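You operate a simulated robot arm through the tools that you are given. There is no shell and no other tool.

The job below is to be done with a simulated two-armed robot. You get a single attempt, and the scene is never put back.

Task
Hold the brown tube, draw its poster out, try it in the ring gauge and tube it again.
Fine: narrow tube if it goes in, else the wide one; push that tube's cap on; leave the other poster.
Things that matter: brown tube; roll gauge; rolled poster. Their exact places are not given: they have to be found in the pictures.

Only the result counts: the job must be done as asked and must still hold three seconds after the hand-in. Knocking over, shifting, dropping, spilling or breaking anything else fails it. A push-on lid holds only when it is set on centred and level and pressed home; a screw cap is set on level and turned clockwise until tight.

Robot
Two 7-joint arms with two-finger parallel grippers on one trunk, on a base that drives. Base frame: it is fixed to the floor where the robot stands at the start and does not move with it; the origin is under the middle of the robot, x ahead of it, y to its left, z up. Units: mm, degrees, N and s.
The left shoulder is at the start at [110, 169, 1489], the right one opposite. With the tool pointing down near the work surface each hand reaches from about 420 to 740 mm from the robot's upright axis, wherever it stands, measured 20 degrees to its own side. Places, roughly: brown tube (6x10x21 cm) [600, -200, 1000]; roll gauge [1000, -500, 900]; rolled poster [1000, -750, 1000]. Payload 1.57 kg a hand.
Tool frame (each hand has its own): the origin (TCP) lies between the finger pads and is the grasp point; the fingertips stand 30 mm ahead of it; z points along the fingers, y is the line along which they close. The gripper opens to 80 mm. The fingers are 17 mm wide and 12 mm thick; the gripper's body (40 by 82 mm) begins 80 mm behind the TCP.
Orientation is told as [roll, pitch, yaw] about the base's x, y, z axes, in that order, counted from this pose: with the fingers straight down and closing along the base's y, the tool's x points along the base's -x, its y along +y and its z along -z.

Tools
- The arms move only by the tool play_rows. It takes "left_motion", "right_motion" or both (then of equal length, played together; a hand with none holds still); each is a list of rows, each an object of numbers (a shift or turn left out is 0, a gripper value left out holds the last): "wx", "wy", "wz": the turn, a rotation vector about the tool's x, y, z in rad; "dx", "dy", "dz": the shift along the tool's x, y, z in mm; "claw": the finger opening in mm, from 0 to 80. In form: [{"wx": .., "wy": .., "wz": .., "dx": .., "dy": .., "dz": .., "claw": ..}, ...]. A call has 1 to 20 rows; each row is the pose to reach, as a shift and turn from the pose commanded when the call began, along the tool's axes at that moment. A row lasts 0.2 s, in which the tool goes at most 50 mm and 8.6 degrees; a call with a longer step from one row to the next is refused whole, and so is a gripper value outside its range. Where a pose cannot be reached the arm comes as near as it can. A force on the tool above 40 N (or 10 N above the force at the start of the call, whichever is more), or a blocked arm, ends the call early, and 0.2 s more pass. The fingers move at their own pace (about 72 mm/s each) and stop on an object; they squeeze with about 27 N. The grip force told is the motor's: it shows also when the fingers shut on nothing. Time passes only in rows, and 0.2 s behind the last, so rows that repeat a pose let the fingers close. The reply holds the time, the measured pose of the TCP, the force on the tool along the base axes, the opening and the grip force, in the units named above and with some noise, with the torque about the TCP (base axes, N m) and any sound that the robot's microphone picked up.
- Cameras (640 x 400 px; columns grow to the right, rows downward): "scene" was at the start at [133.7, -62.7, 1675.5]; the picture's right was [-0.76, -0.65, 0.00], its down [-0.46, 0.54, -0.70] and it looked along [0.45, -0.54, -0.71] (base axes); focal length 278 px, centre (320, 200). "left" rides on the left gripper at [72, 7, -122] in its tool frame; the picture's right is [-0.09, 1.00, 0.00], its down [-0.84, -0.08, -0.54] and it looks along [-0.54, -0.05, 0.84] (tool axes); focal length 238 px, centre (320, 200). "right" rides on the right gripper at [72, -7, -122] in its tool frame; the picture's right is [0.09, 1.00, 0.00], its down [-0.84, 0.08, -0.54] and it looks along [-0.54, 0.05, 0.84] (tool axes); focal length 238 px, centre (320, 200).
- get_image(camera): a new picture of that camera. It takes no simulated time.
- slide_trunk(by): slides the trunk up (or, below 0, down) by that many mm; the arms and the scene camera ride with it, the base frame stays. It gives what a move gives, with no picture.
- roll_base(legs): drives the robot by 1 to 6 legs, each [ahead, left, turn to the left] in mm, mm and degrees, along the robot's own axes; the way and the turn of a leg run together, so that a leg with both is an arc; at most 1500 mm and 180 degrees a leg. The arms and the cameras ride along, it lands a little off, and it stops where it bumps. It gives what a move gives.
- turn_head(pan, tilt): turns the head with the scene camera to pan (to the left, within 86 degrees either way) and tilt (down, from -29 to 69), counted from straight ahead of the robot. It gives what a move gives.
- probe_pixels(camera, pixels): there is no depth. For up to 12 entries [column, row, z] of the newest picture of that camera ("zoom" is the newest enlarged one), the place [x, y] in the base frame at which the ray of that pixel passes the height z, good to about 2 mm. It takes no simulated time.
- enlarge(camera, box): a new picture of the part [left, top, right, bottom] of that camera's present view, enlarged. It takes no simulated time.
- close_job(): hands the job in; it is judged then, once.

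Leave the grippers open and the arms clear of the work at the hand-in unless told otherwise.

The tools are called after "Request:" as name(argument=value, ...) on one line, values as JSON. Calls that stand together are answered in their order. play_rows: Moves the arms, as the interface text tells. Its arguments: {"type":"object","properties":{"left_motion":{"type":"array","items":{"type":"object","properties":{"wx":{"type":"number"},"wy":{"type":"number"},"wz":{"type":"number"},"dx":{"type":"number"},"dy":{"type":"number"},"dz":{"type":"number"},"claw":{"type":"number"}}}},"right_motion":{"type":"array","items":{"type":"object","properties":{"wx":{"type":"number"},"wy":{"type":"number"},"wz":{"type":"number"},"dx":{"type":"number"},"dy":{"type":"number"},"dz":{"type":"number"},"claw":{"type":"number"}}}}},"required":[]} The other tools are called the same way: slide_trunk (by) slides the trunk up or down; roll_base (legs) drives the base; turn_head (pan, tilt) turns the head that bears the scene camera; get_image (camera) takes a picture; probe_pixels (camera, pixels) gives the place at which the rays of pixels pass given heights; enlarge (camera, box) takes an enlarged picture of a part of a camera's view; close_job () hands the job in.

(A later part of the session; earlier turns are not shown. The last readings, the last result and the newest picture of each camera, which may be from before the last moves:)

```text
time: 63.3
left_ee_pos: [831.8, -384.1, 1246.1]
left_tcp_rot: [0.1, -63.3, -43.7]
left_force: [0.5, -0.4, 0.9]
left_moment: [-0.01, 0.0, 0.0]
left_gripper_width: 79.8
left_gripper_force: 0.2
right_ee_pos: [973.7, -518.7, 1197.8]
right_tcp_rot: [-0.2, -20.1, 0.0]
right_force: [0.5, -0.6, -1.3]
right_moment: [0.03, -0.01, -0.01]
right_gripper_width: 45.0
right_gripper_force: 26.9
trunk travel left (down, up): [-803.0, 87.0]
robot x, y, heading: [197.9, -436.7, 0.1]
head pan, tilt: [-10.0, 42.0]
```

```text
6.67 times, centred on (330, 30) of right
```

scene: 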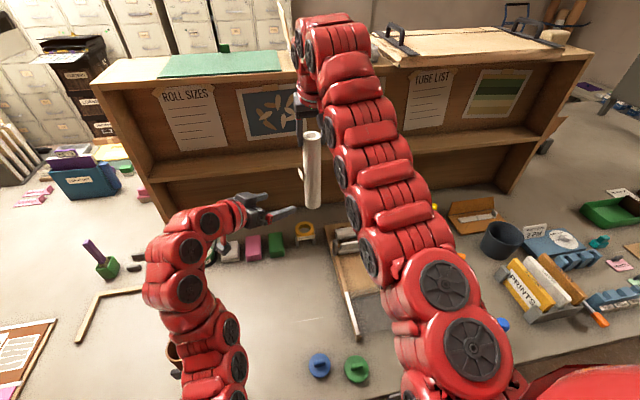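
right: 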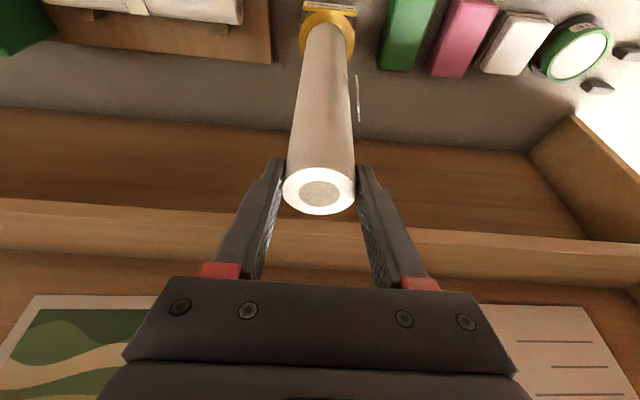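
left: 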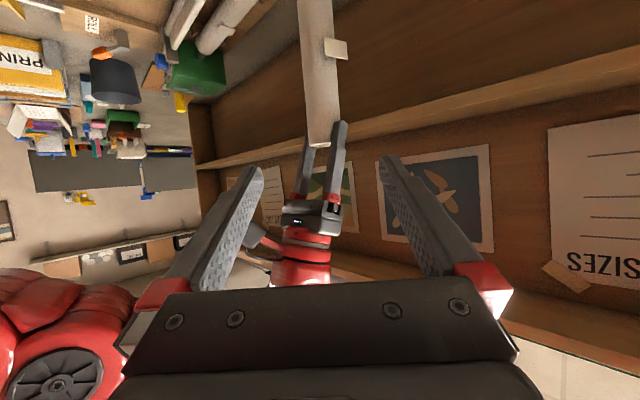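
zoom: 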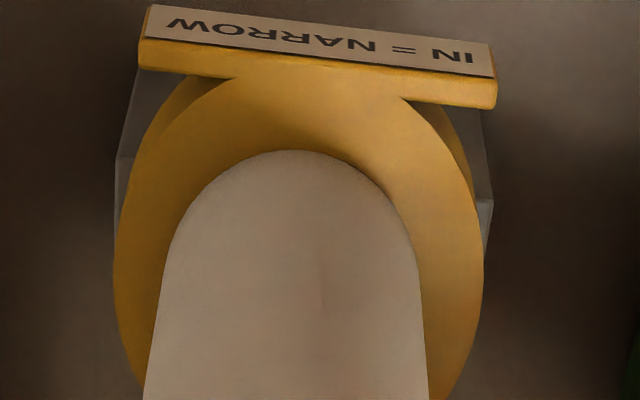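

Request:
probe_pixels(camera="right", pixels=[[299.0, 34.5, 949], [354.6, 34.5, 949], [304.5, 26, 949], [325.5, 22.5, 949], [325.5, 22.5, 960], [325.5, 22.5, 970], [326.8, 12, 949]])

Request:
enlarge(camera="scene", box=[290, 220, 330, 248])

```text
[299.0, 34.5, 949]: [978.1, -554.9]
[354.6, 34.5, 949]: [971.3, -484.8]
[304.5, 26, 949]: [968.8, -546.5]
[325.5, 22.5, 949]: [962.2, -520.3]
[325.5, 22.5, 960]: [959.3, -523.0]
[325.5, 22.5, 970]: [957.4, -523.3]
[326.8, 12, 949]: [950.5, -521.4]
```

```text
14.29 times, centred on (310, 234) of scene
```

zoom: 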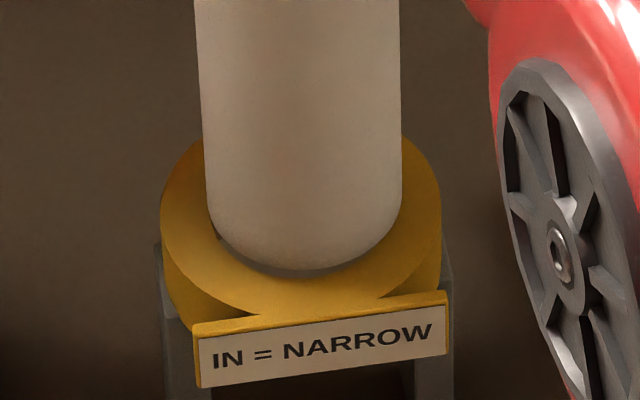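

Request:
probe_pixels(camera="zoom", pixels=[[160, 210, 949], [441, 212, 949], [305, 276, 971], [305, 276, 965], [209, 205, 975], [402, 200, 975], [252, 312, 949], [380, 297, 949]])

```text
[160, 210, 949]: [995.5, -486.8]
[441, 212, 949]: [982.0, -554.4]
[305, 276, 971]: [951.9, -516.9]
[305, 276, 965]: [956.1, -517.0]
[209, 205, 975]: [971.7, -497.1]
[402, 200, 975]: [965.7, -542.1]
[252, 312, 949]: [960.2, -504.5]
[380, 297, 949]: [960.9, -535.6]
```

The two views disagree slightly on the x offset. I place the left hand so that its camera sees the ring and the roll's foot from the left side.

Request:
play_rows(left_motion=[{"dx": 28, "dy": 5, "dz": 24, "wx": 0.025, "wy": 0.088, "wz": 0.022}, {"dx": 56, "dy": 11, "dz": 48, "wx": 0.05, "wy": 0.176, "wz": 0.044}, {"dx": 84, "dy": 16, "dz": 72, "wx": 0.074, "wy": 0.264, "wz": 0.067}, {"dx": 113, "dy": 22, "dz": 96, "wx": 0.099, "wy": 0.351, "wz": 0.089}, {"dx": 141, "dy": 27, "dz": 120, "wx": 0.124, "wy": 0.44, "wz": 0.111}, {"dx": 169, "dy": 32.7, "dz": 144.5, "wx": 0.1486, "wy": 0.5272, "wz": 0.1331}, {"dx": 169, "dy": 32.7, "dz": 144.5, "wx": 0.1486, "wy": 0.5272, "wz": 0.1331}])

Request:
get_image(camera="left")

Request:
get_image(camera="scene")

```text
time: 64.9
left_ee_pos: [892.1, -395.8, 1030.6]
left_tcp_rot: [0.1, -32.9, -55.0]
left_force: [1.3, 0.0, -0.7]
left_moment: [0.01, 0.01, 0.01]
left_gripper_width: 80.3
left_gripper_force: 0.0
right_ee_pos: [973.8, -519.4, 1197.6]
right_tcp_rot: [-0.1, -20.0, 0.0]
right_force: [-0.1, -1.0, -0.4]
right_moment: [-0.01, 0.01, -0.02]
right_gripper_width: 45.1
right_gripper_force: 27.6
trunk travel left (down, up): [-803.0, 87.0]
robot x, y, heading: [194.2, -429.6, -0.1]
head pan, tilt: [-10.0, 42.0]
```

```text
taken
```

left: 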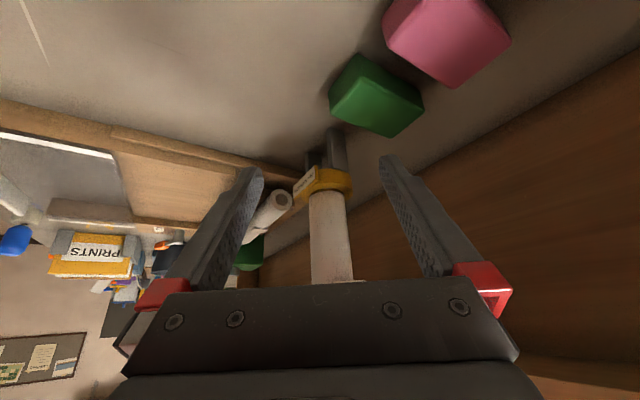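

```text
taken
```

scene: 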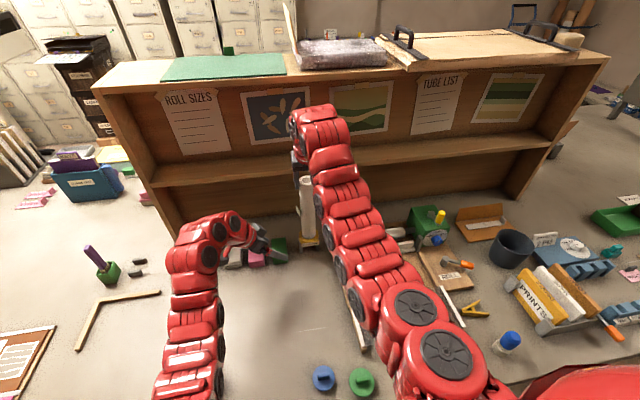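

Request:
enlarge(camera="left", box=[280, 130, 380, 230])

```text
4.00 times, centred on (330, 180) of left
```

zoom: 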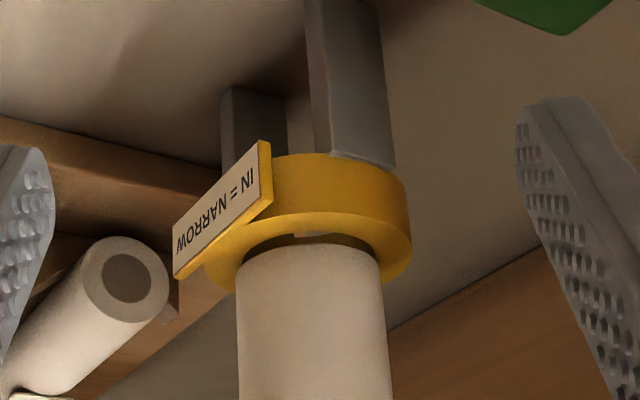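

The side view shows the roll nearly centred over the ring. I probe its edges here.

Request:
probe_pixels(camera="zoom", pixels=[[412, 240, 949], [207, 262, 949], [308, 212, 949], [312, 236, 949], [310, 244, 955], [310, 244, 970], [238, 262, 965], [384, 258, 965]])

```text
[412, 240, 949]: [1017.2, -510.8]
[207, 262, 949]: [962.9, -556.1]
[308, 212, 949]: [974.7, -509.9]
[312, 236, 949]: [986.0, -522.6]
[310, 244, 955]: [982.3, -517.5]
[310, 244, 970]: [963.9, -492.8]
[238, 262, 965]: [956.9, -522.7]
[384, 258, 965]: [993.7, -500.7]
```

Ring top seems nearer z≈957 and centre near (982, -520). I lower 8 mm so the comparison depends less on height, then look again from all sides.

Request:
play_rows(right_motion=[{"dx": 1.4, "dz": 3.8}, {"dx": 2.7, "dz": 7.5}, {"dx": 2.7, "dz": 7.5}])

Request:
enlarge(camera="left", box=[290, 150, 370, 210])

Request:
enlarge(camera="scene", box=[290, 220, 330, 248])

Request:
enlarge(camera="right", box=[290, 0, 370, 50])

```text
time: 65.7
left_ee_pos: [889.7, -396.1, 1032.4]
left_tcp_rot: [0.2, -33.0, -55.1]
left_force: [0.5, 0.2, -0.6]
left_moment: [-0.03, 0.0, 0.01]
left_gripper_width: 80.2
left_gripper_force: 0.1
right_ee_pos: [971.7, -520.4, 1193.4]
right_tcp_rot: [0.0, -20.6, -0.1]
right_force: [4.2, -1.0, 26.3]
right_moment: [-0.41, -0.56, 0.0]
right_gripper_width: 45.5
right_gripper_force: 27.5
trunk travel left (down, up): [-803.0, 87.0]
robot x, y, heading: [197.8, -433.7, 0.0]
head pan, tilt: [-10.0, 42.0]
```

```text
6.67 times, centred on (330, 180) of left
```

zoom: 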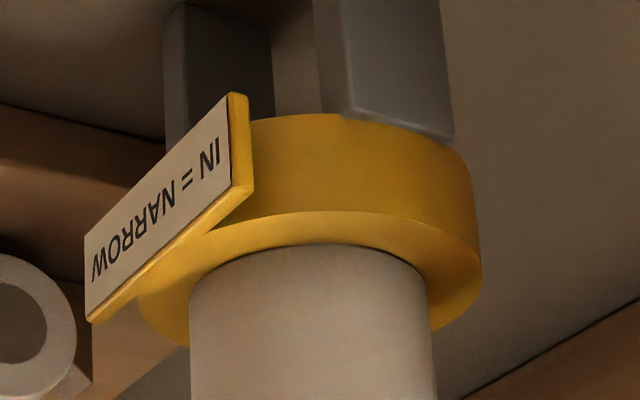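

```text
14.29 times, centred on (310, 234) of scene
```

zoom: 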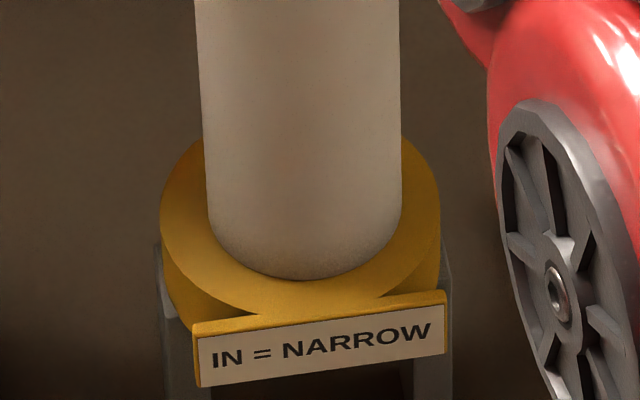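

```text
8.00 times, centred on (330, 25) of right
```

zoom: 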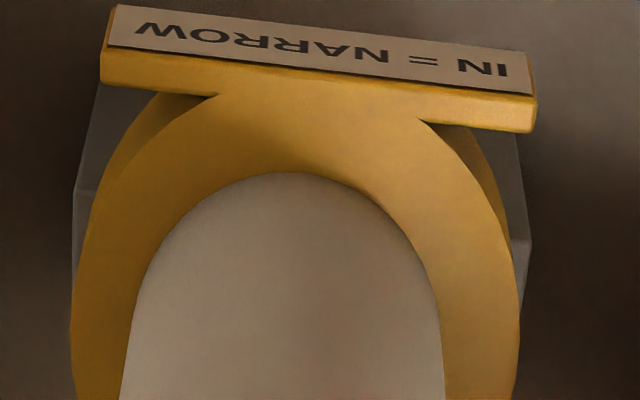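

Contact already: 26 N at TCP z≈1193, so the roll's foot stands on the ring. It is off centre by roughly (+1.8, -1.5) mm, so I lift 10 mm, centre it, and try again gently.

Request:
play_rows(right_motion=[{"dx": -1.7, "dz": -4.7}, {"dx": -3.4, "dz": -9.4}, {"dx": -1.7, "dy": 1.5, "dz": -10}, {"dx": -1.7, "dy": 1.5, "dz": -10}])

Request:
enlarge(camera="right", box=[290, 0, 370, 50])

Request:
enlarge(camera="left", box=[290, 150, 370, 210])

Request:
enlarge(camera="scene", box=[290, 220, 330, 248])

```text
time: 66.7
left_ee_pos: [891.9, -396.8, 1030.5]
left_tcp_rot: [0.2, -32.9, -55.0]
left_force: [-0.4, 0.6, -0.4]
left_moment: [0.0, 0.02, 0.01]
left_gripper_width: 80.1
left_gripper_force: 0.2
right_ee_pos: [971.1, -518.1, 1198.2]
right_tcp_rot: [0.0, -20.0, 0.0]
right_force: [-0.1, 0.6, -1.2]
right_moment: [-0.01, 0.02, 0.03]
right_gripper_width: 45.3
right_gripper_force: 26.5
trunk travel left (down, up): [-803.0, 87.0]
robot x, y, heading: [199.3, -430.7, -0.2]
head pan, tilt: [-10.0, 42.0]
```

```text
8.00 times, centred on (330, 25) of right
```

zoom: 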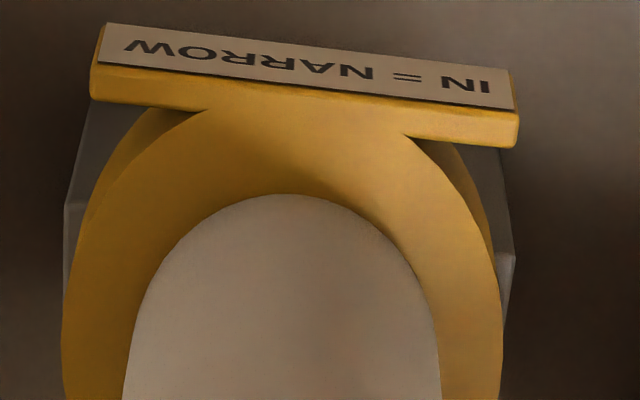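

```text
6.67 times, centred on (330, 180) of left
```

zoom: 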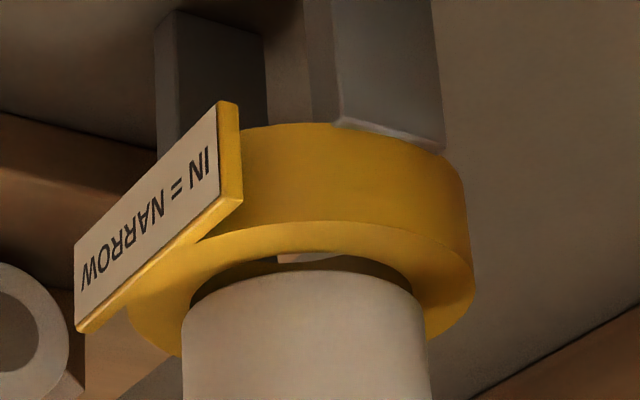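

```text
14.29 times, centred on (310, 234) of scene
```

zoom: 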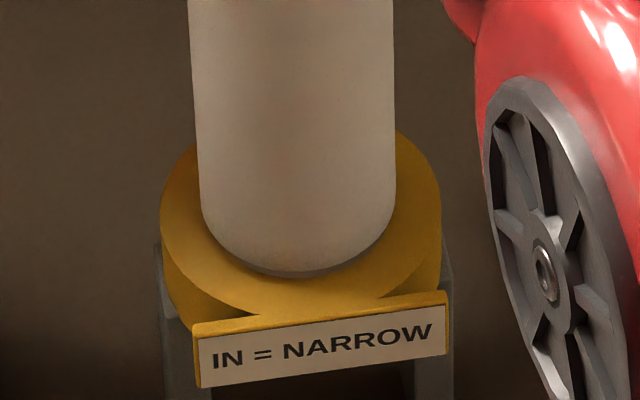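

Now the roll is centred over the ring within about a millimetre; the hole looks narrower (~42 mm) than the roll (45 mm). I lower again to feel whether it enters.

Request:
play_rows(right_motion=[{"dx": 0.7, "dz": 1.9}, {"dx": 1.4, "dz": 3.8}, {"dx": 2, "dz": 5.6}, {"dx": 2.7, "dz": 7.5}, {"dx": 2.7, "dz": 7.5}])

Request:
enlarge(camera="left", box=[290, 150, 370, 210])

Request:
enlarge(camera="scene", box=[290, 220, 330, 248])

```text
time: 67.9
left_ee_pos: [890.5, -395.7, 1030.7]
left_tcp_rot: [0.2, -33.0, -55.1]
left_force: [-0.7, -0.5, 0.1]
left_moment: [0.01, 0.02, -0.01]
left_gripper_width: 79.8
left_gripper_force: 0.1
right_ee_pos: [971.2, -518.9, 1193.1]
right_tcp_rot: [0.0, -20.4, -0.1]
right_force: [3.0, -0.7, 14.5]
right_moment: [-0.07, -0.4, 0.01]
right_gripper_width: 44.9
right_gripper_force: 27.1
trunk travel left (down, up): [-803.0, 87.0]
robot x, y, heading: [195.4, -433.8, -0.1]
head pan, tilt: [-10.0, 42.0]
```

```text
6.67 times, centred on (330, 180) of left
```

zoom: 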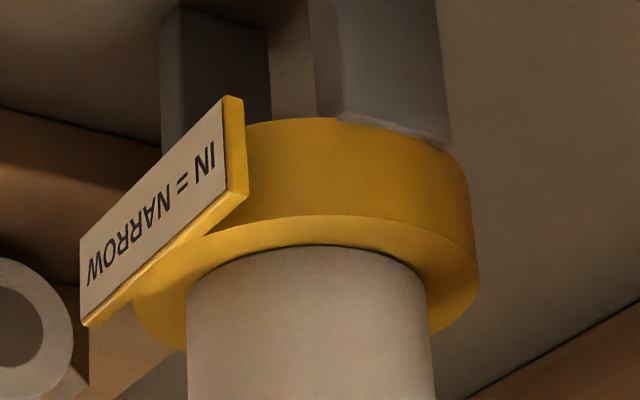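

```text
14.29 times, centred on (310, 234) of scene
```

zoom: 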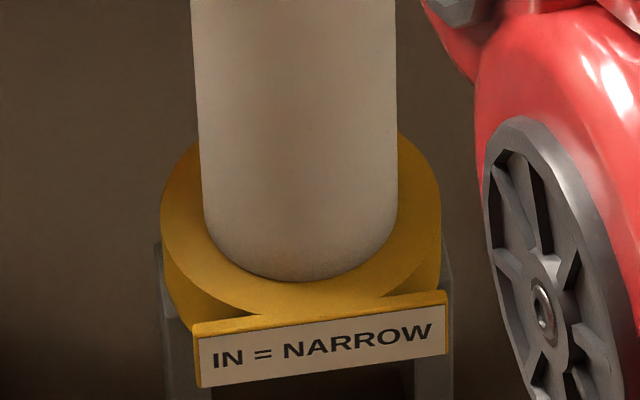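

Blocked again at the same height (14.5 N) while perfectly centred: the 45 mm roll does not go into the ~42 mm ring, so it belongs in the WIDE (green) tube. I lift it off the gauge and raise the left hand.

Request:
play_rows(right_motion=[{"dx": -3.4, "dz": -9.4}, {"dx": -6.8, "dz": -18.8}, {"dx": -13.7, "dz": -37.6}, {"dx": -20.5, "dz": -56.4}, {"dx": -27.4, "dz": -75.2}, {"dx": -34.2, "dz": -94}, {"dx": -41, "dz": -112.8}, {"dx": -47.9, "dz": -131.6}, {"dx": -52.7, "dz": -144.8}, {"dx": -52.7, "dz": -144.8}], left_motion=[{"dx": -10, "dz": -15}, {"dx": -20, "dz": -30}, {"dx": -30, "dz": -46}, {"dx": -40, "dz": -61}, {"dx": -50, "dz": -77}, {"dx": -60, "dz": -92}, {"dx": -70, "dz": -108}, {"dx": -80, "dz": -123}, {"dx": -90, "dz": -138}, {"dx": -98, "dz": -151}])

Request:
get_image(camera="scene")

Request:
get_image(camera="right")

```text
time: 70.1
left_ee_pos: [892.1, -397.6, 1209.9]
left_tcp_rot: [0.1, -32.9, -54.8]
left_force: [-0.7, 0.2, 0.4]
left_moment: [0.02, 0.03, -0.01]
left_gripper_width: 80.4
left_gripper_force: 0.1
right_ee_pos: [965.4, -520.4, 1332.1]
right_tcp_rot: [0.0, -20.1, 0.0]
right_force: [0.7, -0.5, -1.2]
right_moment: [0.01, 0.0, -0.03]
right_gripper_width: 45.3
right_gripper_force: 26.7
right hand out of reach, approached as far as the arm can: row 8, 9, 10
trunk travel left (down, up): [-803.0, 87.0]
robot x, y, heading: [196.7, -432.7, -0.1]
head pan, tilt: [-10.0, 42.0]
```

```text
taken
```

scene: 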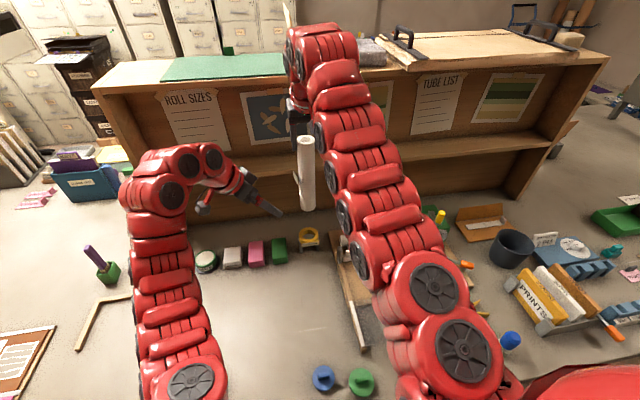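

```text
taken
```

right: 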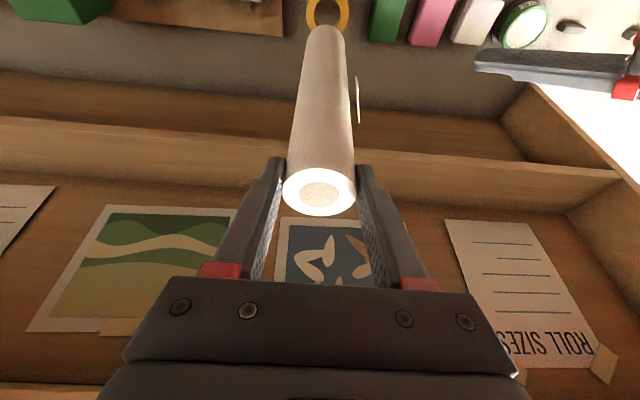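

Roll is lifted clear. I drive back and then to the right, toward the tubes at the bench edge.

Request:
roll_base(legs=[[-620, 0, 0], [0, -200, 0]])

Request:
turn_head(pan=-12, tilt=45)

Request:
get_image(camera="scene")

Request:
get_image(camera="right")

Request:
get_image(camera="left")

```text
time: 74.8
left_ee_pos: [286.5, -589.7, 1208.2]
left_tcp_rot: [0.1, -32.8, -54.5]
left_force: [-0.6, 0.4, 0.0]
left_moment: [0.01, -0.04, -0.02]
left_gripper_width: 79.8
left_gripper_force: 0.1
right_ee_pos: [360.5, -712.2, 1330.6]
right_tcp_rot: [-0.2, -19.9, 0.4]
right_force: [-0.2, 0.3, -0.3]
right_moment: [-0.02, 0.03, 0.02]
right_gripper_width: 45.2
right_gripper_force: 27.6
trunk travel left (down, up): [-803.0, 87.0]
robot x, y, heading: [-406.5, -632.8, 0.2]
head pan, tilt: [-10.0, 42.0]
```

```text
time: 75.4
left_ee_pos: [285.6, -591.5, 1208.8]
left_tcp_rot: [0.1, -32.9, -54.6]
left_force: [0.3, 0.3, 0.7]
left_moment: [0.04, 0.02, 0.02]
left_gripper_width: 80.1
left_gripper_force: 0.1
right_ee_pos: [360.5, -713.6, 1331.1]
right_tcp_rot: [0.0, -20.0, 0.4]
right_force: [0.0, -0.2, -0.9]
right_moment: [0.01, 0.02, -0.02]
right_gripper_width: 45.2
right_gripper_force: 26.5
trunk travel left (down, up): [-803.0, 87.0]
robot x, y, heading: [-405.6, -632.6, 0.5]
head pan, tilt: [-12.0, 45.0]
```

```text
taken
```

scene: 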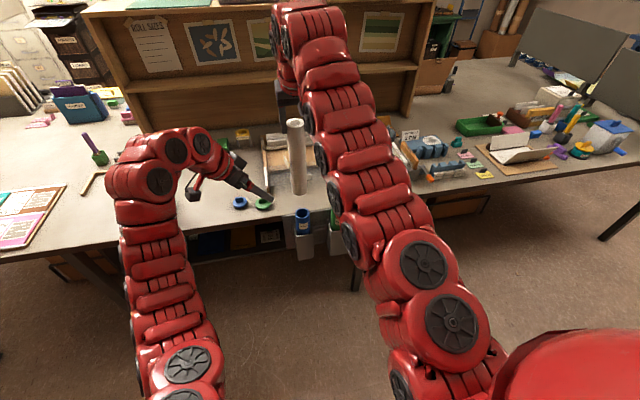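

```text
taken
```

right: 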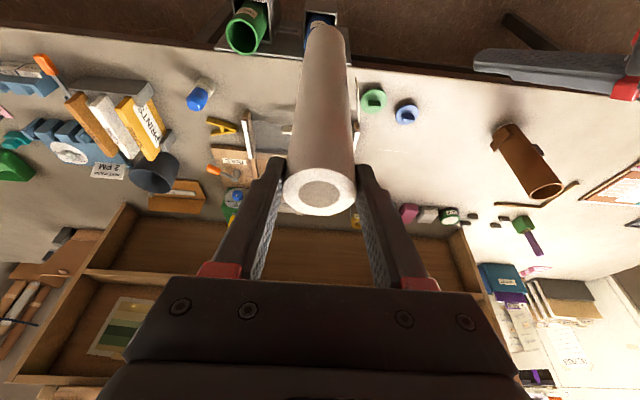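

```text
taken
```

left: 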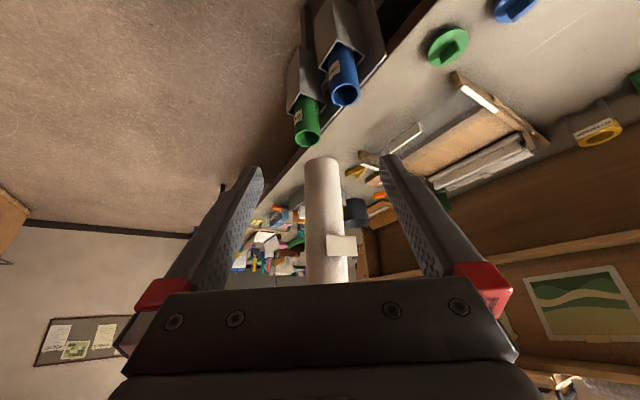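

I see the green tube at left (307, 125) and right (243, 33). I enlarge those to triangulate its mouth.

Request:
enlarge(camera="left", box=[270, 60, 370, 160])

Request:
enlarge(camera="right", box=[200, 0, 350, 80])

Request:
enlarge(camera="scene", box=[270, 190, 370, 270])

```text
4.00 times, centred on (320, 110) of left
```

zoom: 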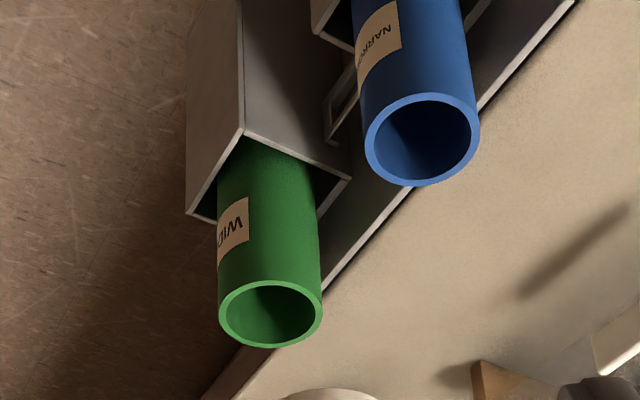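

```text
4.27 times, centred on (275, 40) of right
```

zoom: 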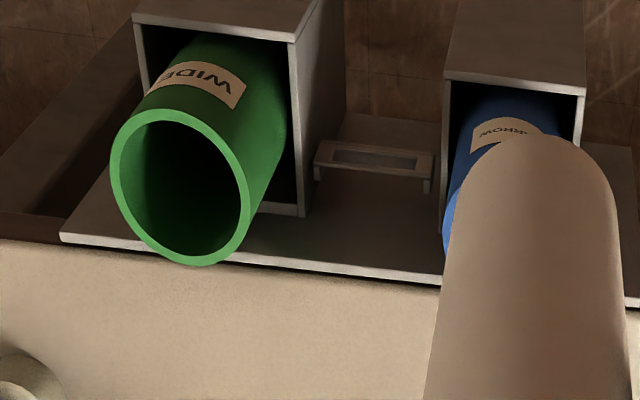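

```text
5.00 times, centred on (320, 230) of scene
```

zoom: 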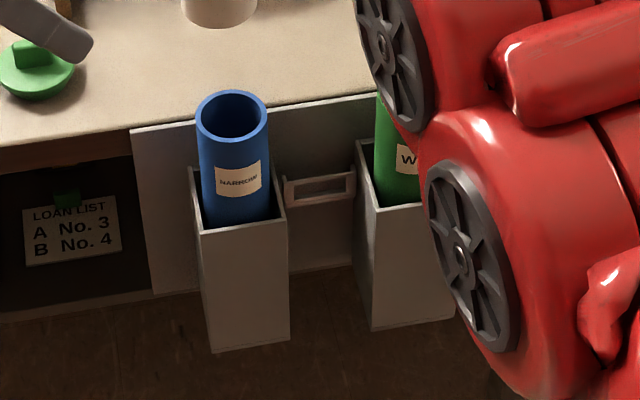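

Request:
probe_pixels(camera="left", pixels=[[307.5, 138.5, 900], [307.5, 138.5, 920], [307.5, 138.5, 940], [307.5, 138.5, 960], [325.4, 104.7, 920], [325.4, 104.7, 950]])

Request:
probe_pixels(camera="right", pixels=[[242.2, 36.95, 900], [242.2, 36.95, 920], [242.2, 36.95, 940], [242.2, 36.95, 960]])

Request:
probe_pixels(camera="scene", pixels=[[302.4, 214, 900], [302.4, 214, 920], [302.4, 214, 940], [302.4, 214, 960]])

```text
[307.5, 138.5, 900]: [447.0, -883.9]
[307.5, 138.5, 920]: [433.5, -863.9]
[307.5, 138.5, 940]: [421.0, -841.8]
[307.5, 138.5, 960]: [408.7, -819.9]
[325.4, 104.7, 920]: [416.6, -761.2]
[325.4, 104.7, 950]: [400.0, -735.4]
```

```text
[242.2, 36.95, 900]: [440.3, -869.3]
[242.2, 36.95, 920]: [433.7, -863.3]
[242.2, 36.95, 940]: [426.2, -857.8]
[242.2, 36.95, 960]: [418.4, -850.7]
```

```text
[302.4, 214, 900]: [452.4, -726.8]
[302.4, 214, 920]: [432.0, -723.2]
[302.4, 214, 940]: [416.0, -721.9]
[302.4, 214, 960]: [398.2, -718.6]
```

The green mouth comes out at (433.5, -863.5, 920). Now I measure the held roll's foot relative to the hand from the left and scene cameras.

Request:
enlarge(camera="left", box=[280, 145, 380, 295])

Request:
enlarge(camera="scene", box=[260, 105, 330, 205])

```text
2.67 times, centred on (330, 220) of left
```

zoom: 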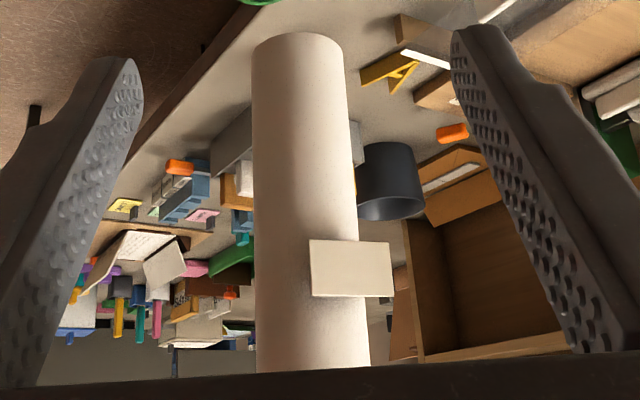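

```text
4.00 times, centred on (295, 155) of scene
```

zoom: 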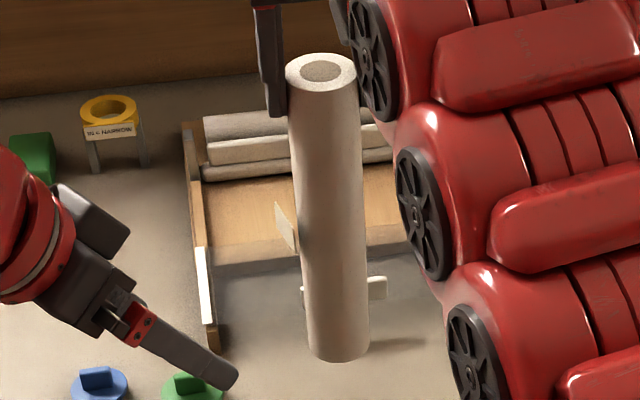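

Request:
probe_pixels(camera="left", pixels=[[321.4, 166.4, 1080], [321.4, 166.4, 1090], [321.4, 166.4, 1100], [321.4, 166.4, 1110]])

Request:
probe_pixels(camera="scene", pixels=[[299.6, 190, 1080], [299.6, 190, 1090], [299.6, 190, 1100], [299.6, 190, 1110], [295.5, 124, 1325], [295.5, 124, 1330]])

```text
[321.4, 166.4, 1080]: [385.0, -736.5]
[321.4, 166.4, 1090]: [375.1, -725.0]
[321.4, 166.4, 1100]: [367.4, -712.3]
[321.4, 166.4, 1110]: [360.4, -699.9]
```

```text
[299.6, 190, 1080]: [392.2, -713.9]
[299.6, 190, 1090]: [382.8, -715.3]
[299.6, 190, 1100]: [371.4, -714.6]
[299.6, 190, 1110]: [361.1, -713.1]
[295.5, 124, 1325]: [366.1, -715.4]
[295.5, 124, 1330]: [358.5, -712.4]
```

Roll foot ≈ (370, -714, 1099), i.e. about 7 mm ahead of and 232 mm below the grasp point. I draw the left hand back for room and drive so that the roll comes over the green tube.

Request:
play_rows(left_motion=[{"dy": 12, "dz": -20}, {"dy": 24, "dz": -40}, {"dy": 36, "dz": -60}, {"dy": 48, "dz": -80}, {"dy": 60, "dz": -100}, {"dy": 60, "dz": -100}])

Request:
roll_base(legs=[[50, -150, -0.3]])

Request:
get_image(camera="scene")

Request:
get_image(camera="right")

Request:
get_image(camera="left")

```text
time: 76.8
left_ee_pos: [304.1, -512.6, 1292.8]
left_tcp_rot: [0.1, -32.8, -54.7]
left_force: [-0.3, 0.2, -0.2]
left_moment: [0.0, -0.01, -0.02]
left_gripper_width: 80.1
left_gripper_force: 0.0
right_ee_pos: [358.9, -714.1, 1331.1]
right_tcp_rot: [0.0, -20.0, 0.4]
right_force: [0.1, -0.5, -1.0]
right_moment: [-0.01, 0.04, 0.01]
right_gripper_width: 45.0
right_gripper_force: 27.0
trunk travel left (down, up): [-803.0, 87.0]
robot x, y, heading: [-409.7, -630.9, 0.4]
head pan, tilt: [-12.0, 45.0]
```

```text
time: 78.2
left_ee_pos: [355.9, -666.3, 1293.3]
left_tcp_rot: [0.0, -33.1, -54.8]
left_force: [-0.1, 0.4, 0.0]
left_moment: [0.01, -0.02, -0.01]
left_gripper_width: 79.8
left_gripper_force: 0.1
right_ee_pos: [408.3, -867.2, 1330.7]
right_tcp_rot: [-0.2, -20.1, 0.1]
right_force: [0.0, 0.9, -1.0]
right_moment: [-0.03, 0.0, -0.02]
right_gripper_width: 45.1
right_gripper_force: 27.3
trunk travel left (down, up): [-803.0, 87.0]
robot x, y, heading: [-359.9, -784.3, -0.2]
head pan, tilt: [-12.0, 45.0]
```

```text
taken
```

scene: 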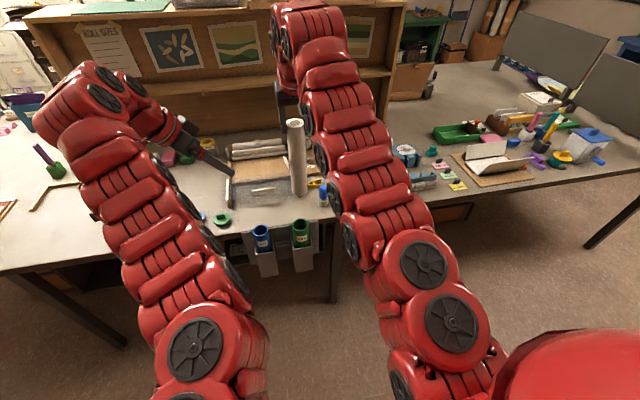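

```text
taken
```

right: 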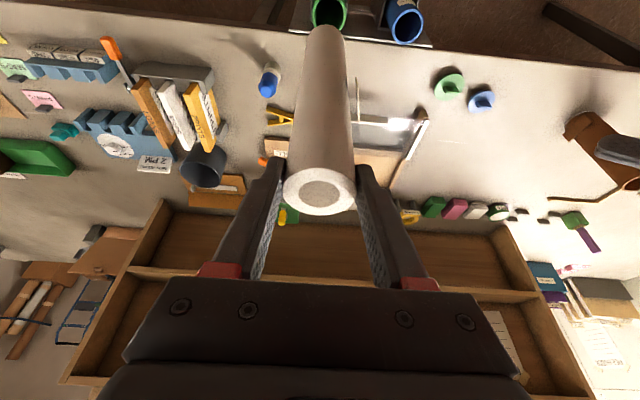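

```text
taken
```

left: 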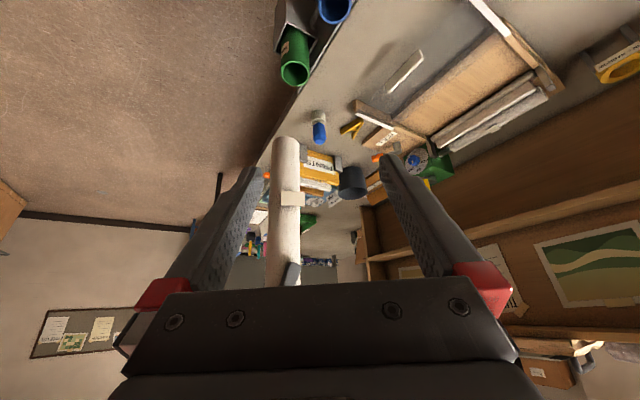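

The green mouth is now visible in the scene at (301, 226). I enlarge scene and left for a fresh fix of the rim.

Request:
enlarge(camera="scene", box=[270, 180, 340, 260])

Request:
enlarge(camera="left", box=[260, 10, 340, 100])

Request:
enlarge(camera="right", box=[290, 0, 430, 60])

```text
5.00 times, centred on (305, 220) of scene
```

zoom: 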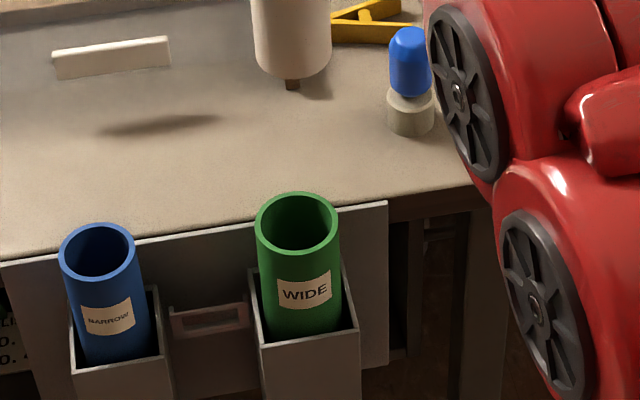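

```text
4.44 times, centred on (300, 55) of left
```

zoom: 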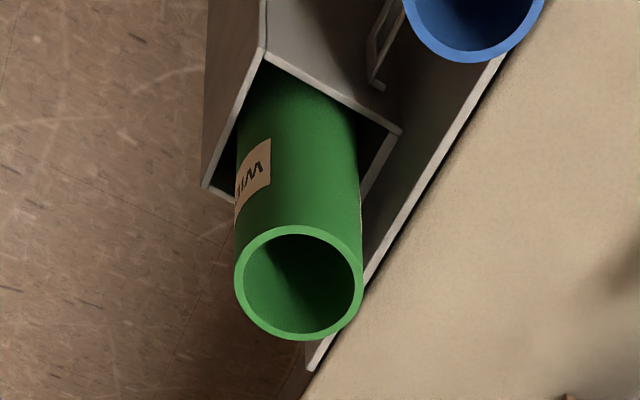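

```text
4.57 times, centred on (360, 30) of right
```

zoom: 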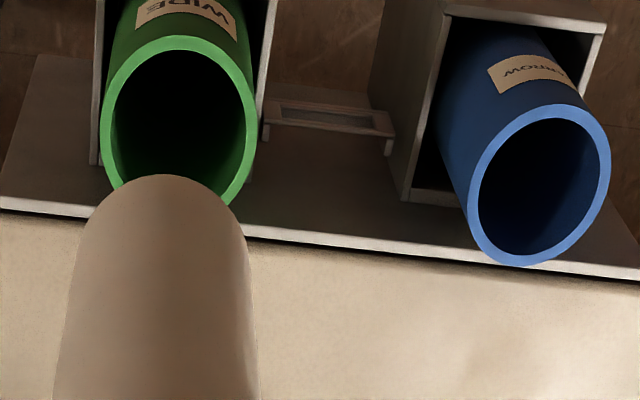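

Request:
probe_pixels(camera="scene", pixels=[[300.5, 224.7, 910], [300.5, 224.7, 920], [300.5, 224.7, 930], [300.5, 224.7, 940]])

Request:
probe_pixels(camera="left", pixels=[[295.3, 73.6, 910], [295.3, 73.6, 920], [295.3, 73.6, 930], [295.3, 73.6, 940]])

Request:
probe_pixels(camera="right", pixels=[[328.9, 13.6, 910], [328.9, 13.6, 920], [328.9, 13.6, 930], [328.9, 13.6, 940]])

```text
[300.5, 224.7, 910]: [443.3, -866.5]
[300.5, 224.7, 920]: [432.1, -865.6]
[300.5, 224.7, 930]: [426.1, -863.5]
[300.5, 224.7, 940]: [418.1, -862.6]
```

```text
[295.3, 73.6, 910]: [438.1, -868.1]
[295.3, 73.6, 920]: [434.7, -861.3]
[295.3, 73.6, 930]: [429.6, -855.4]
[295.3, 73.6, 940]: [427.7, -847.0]
```

```text
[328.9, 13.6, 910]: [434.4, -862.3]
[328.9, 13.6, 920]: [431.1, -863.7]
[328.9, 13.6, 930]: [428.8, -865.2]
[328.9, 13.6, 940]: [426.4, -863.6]
```

Green rim centre: about (433.5, -864, 918). I lower the roll to roughly 12 mm above the mouth.

Request:
play_rows(right_motion=[{"dx": -8, "dy": 1.5, "dz": 5}, {"dx": -12, "dy": 3.2, "dz": 15}, {"dx": -5, "dy": 3.2, "dz": 34}, {"dx": 2, "dy": 3.2, "dz": 55}, {"dx": 9, "dy": 3.2, "dz": 75}, {"dx": 16, "dy": 3.2, "dz": 96}, {"dx": 23, "dy": 3.2, "dz": 115}, {"dx": 30, "dy": 3.2, "dz": 134}, {"dx": 36, "dy": 3.2, "dz": 151}, {"dx": 40.4, "dy": 3.2, "dz": 164.1}, {"dx": 40.4, "dy": 3.2, "dz": 164.1}])

Request:
enlarge(camera="scene", box=[270, 180, 340, 260])

Request:
enlarge(camera="left", box=[260, 30, 340, 120])

Request:
enlarge(camera="right", box=[280, 0, 370, 60])

```text
time: 80.6
left_ee_pos: [355.7, -668.0, 1292.9]
left_tcp_rot: [0.1, -32.9, -54.9]
left_force: [-0.3, 0.3, 0.3]
left_moment: [-0.01, -0.01, -0.03]
left_gripper_width: 79.8
left_gripper_force: 0.0
right_ee_pos: [427.4, -865.4, 1162.7]
right_tcp_rot: [0.0, -20.2, 0.0]
right_force: [-0.2, -0.2, -0.9]
right_moment: [-0.02, -0.01, 0.04]
right_gripper_width: 45.0
right_gripper_force: 26.7
right hand out of reach, approached as far as the arm can: row 1, 2, 3
trunk travel left (down, up): [-803.0, 87.0]
robot x, y, heading: [-364.3, -779.7, -0.1]
head pan, tilt: [-12.0, 45.0]
```

```text
5.00 times, centred on (305, 220) of scene
```

zoom: 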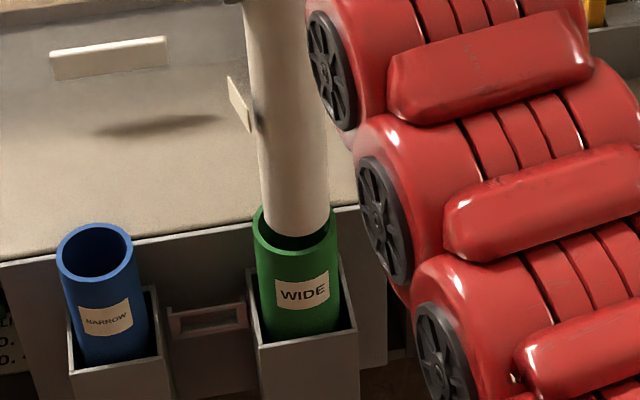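

```text
4.44 times, centred on (300, 75) of left
```

zoom: 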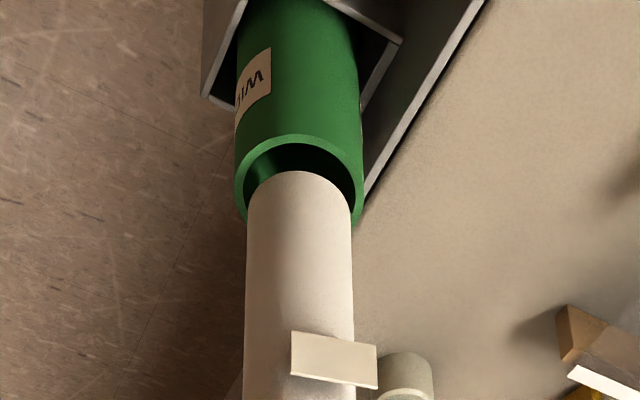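

```text
6.67 times, centred on (325, 30) of right
```

zoom: 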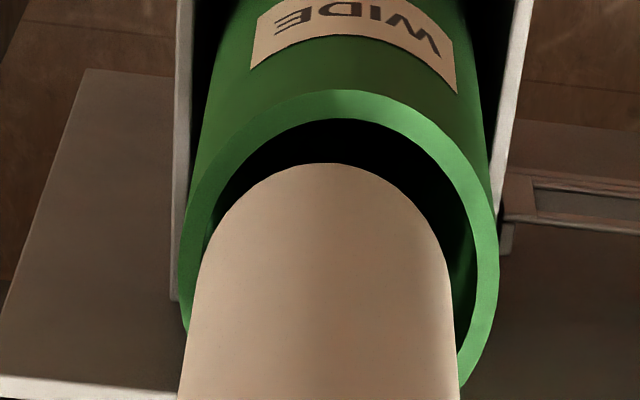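

The roll is centred fore-aft; the right view shows it about 2 mm toward -y. I shift +1.5 mm in y and lower 25 mm slowly into the mouth.

Request:
play_rows(right_motion=[{"dy": 1.6}, {"dx": 1.4, "dy": 1.6, "dz": 3.8}, {"dx": 2.7, "dy": 1.6, "dz": 7.5}, {"dx": 4.1, "dy": 1.6, "dz": 11.3}, {"dx": 5.5, "dy": 1.6, "dz": 15}, {"dx": 6.8, "dy": 1.6, "dz": 18.8}, {"dx": 8.5, "dy": 1.6, "dz": 23.5}, {"dx": 8.5, "dy": 1.6, "dz": 23.5}])

Request:
enlarge(camera="scene", box=[270, 180, 340, 260])

Request:
enlarge(camera="left", box=[260, 30, 340, 120])

Request:
enlarge(camera="right", box=[280, 0, 370, 60])

```text
time: 82.4
left_ee_pos: [353.7, -668.6, 1291.9]
left_tcp_rot: [0.2, -32.9, -54.9]
left_force: [0.1, 0.3, 0.5]
left_moment: [0.02, 0.03, 0.01]
left_gripper_width: 80.3
left_gripper_force: 0.1
right_ee_pos: [427.8, -865.3, 1137.6]
right_tcp_rot: [0.0, -20.0, -0.1]
right_force: [-0.1, 0.7, -1.3]
right_moment: [-0.04, 0.02, 0.01]
right_gripper_width: 45.3
right_gripper_force: 26.8
trunk travel left (down, up): [-803.0, 87.0]
robot x, y, heading: [-360.0, -783.9, -0.5]
head pan, tilt: [-12.0, 45.0]
```

```text
5.00 times, centred on (305, 220) of scene
```

zoom: 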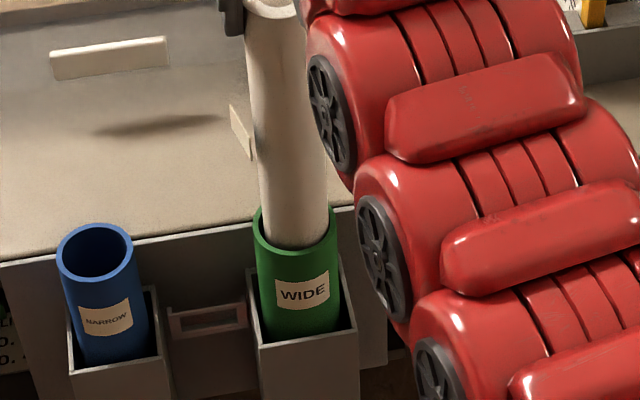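

```text
4.44 times, centred on (300, 75) of left
```

zoom: 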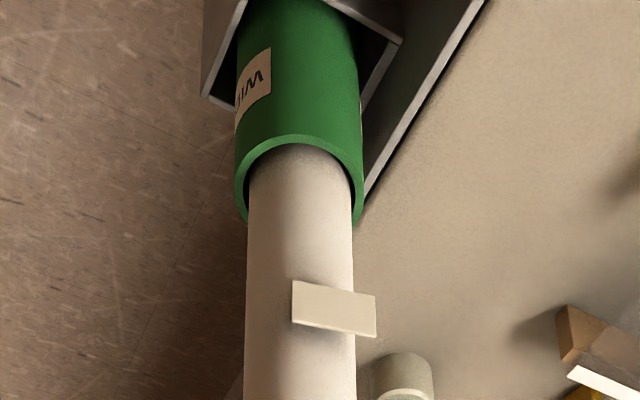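

```text
6.67 times, centred on (325, 30) of right
```

zoom: 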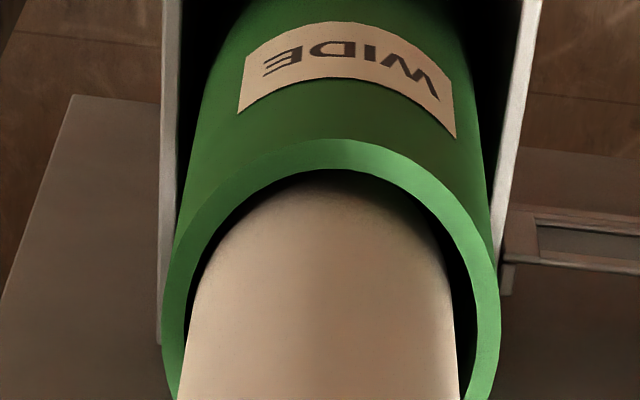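

The roll's foot is inside the green mouth with only its weight felt. I lower another 90 mm.

Request:
play_rows(right_motion=[{"dx": 4.1, "dz": 11.3}, {"dx": 8.2, "dz": 22.6}, {"dx": 12.3, "dz": 33.8}, {"dx": 16.4, "dz": 45.1}, {"dx": 20.5, "dz": 56.4}, {"dx": 24.6, "dz": 67.7}, {"dx": 28.7, "dz": 79}, {"dx": 30.8, "dz": 84.6}, {"dx": 30.8, "dz": 84.6}])

Request:
get_image(camera="scene")

Request:
get_image(camera="right")

Request:
get_image(camera="left")

```text
time: 84.4
left_ee_pos: [356.3, -668.3, 1293.9]
left_tcp_rot: [0.1, -33.0, -54.9]
left_force: [0.3, -0.9, -0.2]
left_moment: [-0.01, 0.02, -0.02]
left_gripper_width: 80.1
left_gripper_force: 0.1
right_ee_pos: [427.5, -863.7, 1047.8]
right_tcp_rot: [0.0, -20.1, 0.0]
right_force: [0.5, -0.7, -0.5]
right_moment: [0.01, -0.02, -0.01]
right_gripper_width: 45.1
right_gripper_force: 27.3
trunk travel left (down, up): [-803.0, 87.0]
robot x, y, heading: [-359.4, -783.8, -0.2]
head pan, tilt: [-12.0, 45.0]
```

```text
taken
```

scene: 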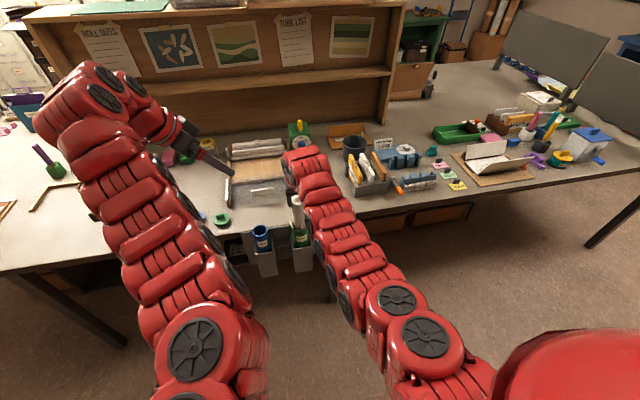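

```text
taken
```

right: 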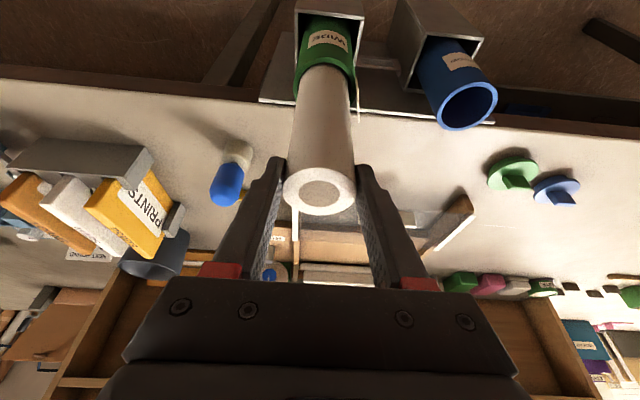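

```text
taken
```

left: 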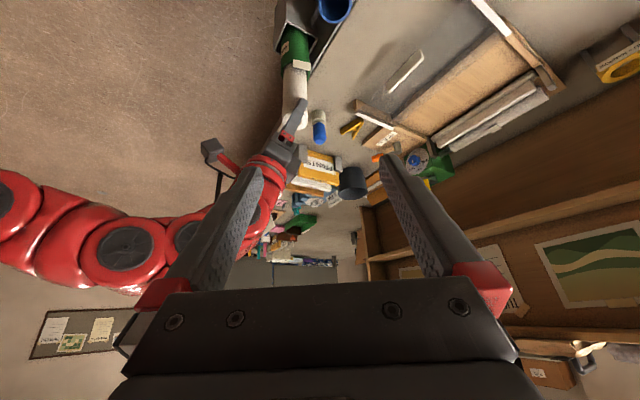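

Going well. Before the last part I check the glue stick near right (228, 185) against the hand's path.

Request:
probe_pixels(camera="right", pixels=[[222, 190, 950], [222, 190, 930], [243, 150, 890], [318, 192, 1045], [320, 65, 918]])

Request:
enlarge(camera="scene", box=[260, 170, 360, 270])

```text
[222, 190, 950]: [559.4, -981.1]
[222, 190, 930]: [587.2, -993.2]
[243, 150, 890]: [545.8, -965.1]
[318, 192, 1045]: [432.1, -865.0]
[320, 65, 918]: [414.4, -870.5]
```

```text
4.00 times, centred on (310, 220) of scene
```

zoom: 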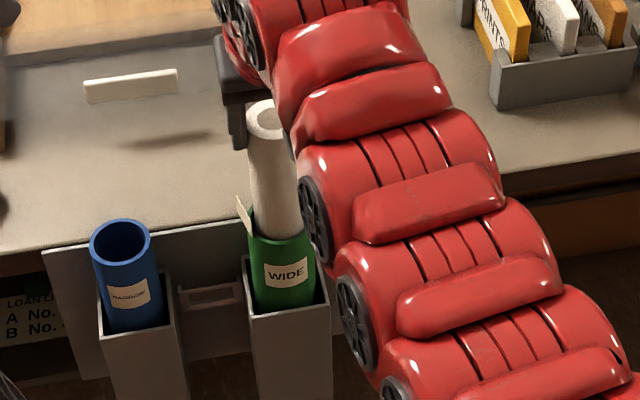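

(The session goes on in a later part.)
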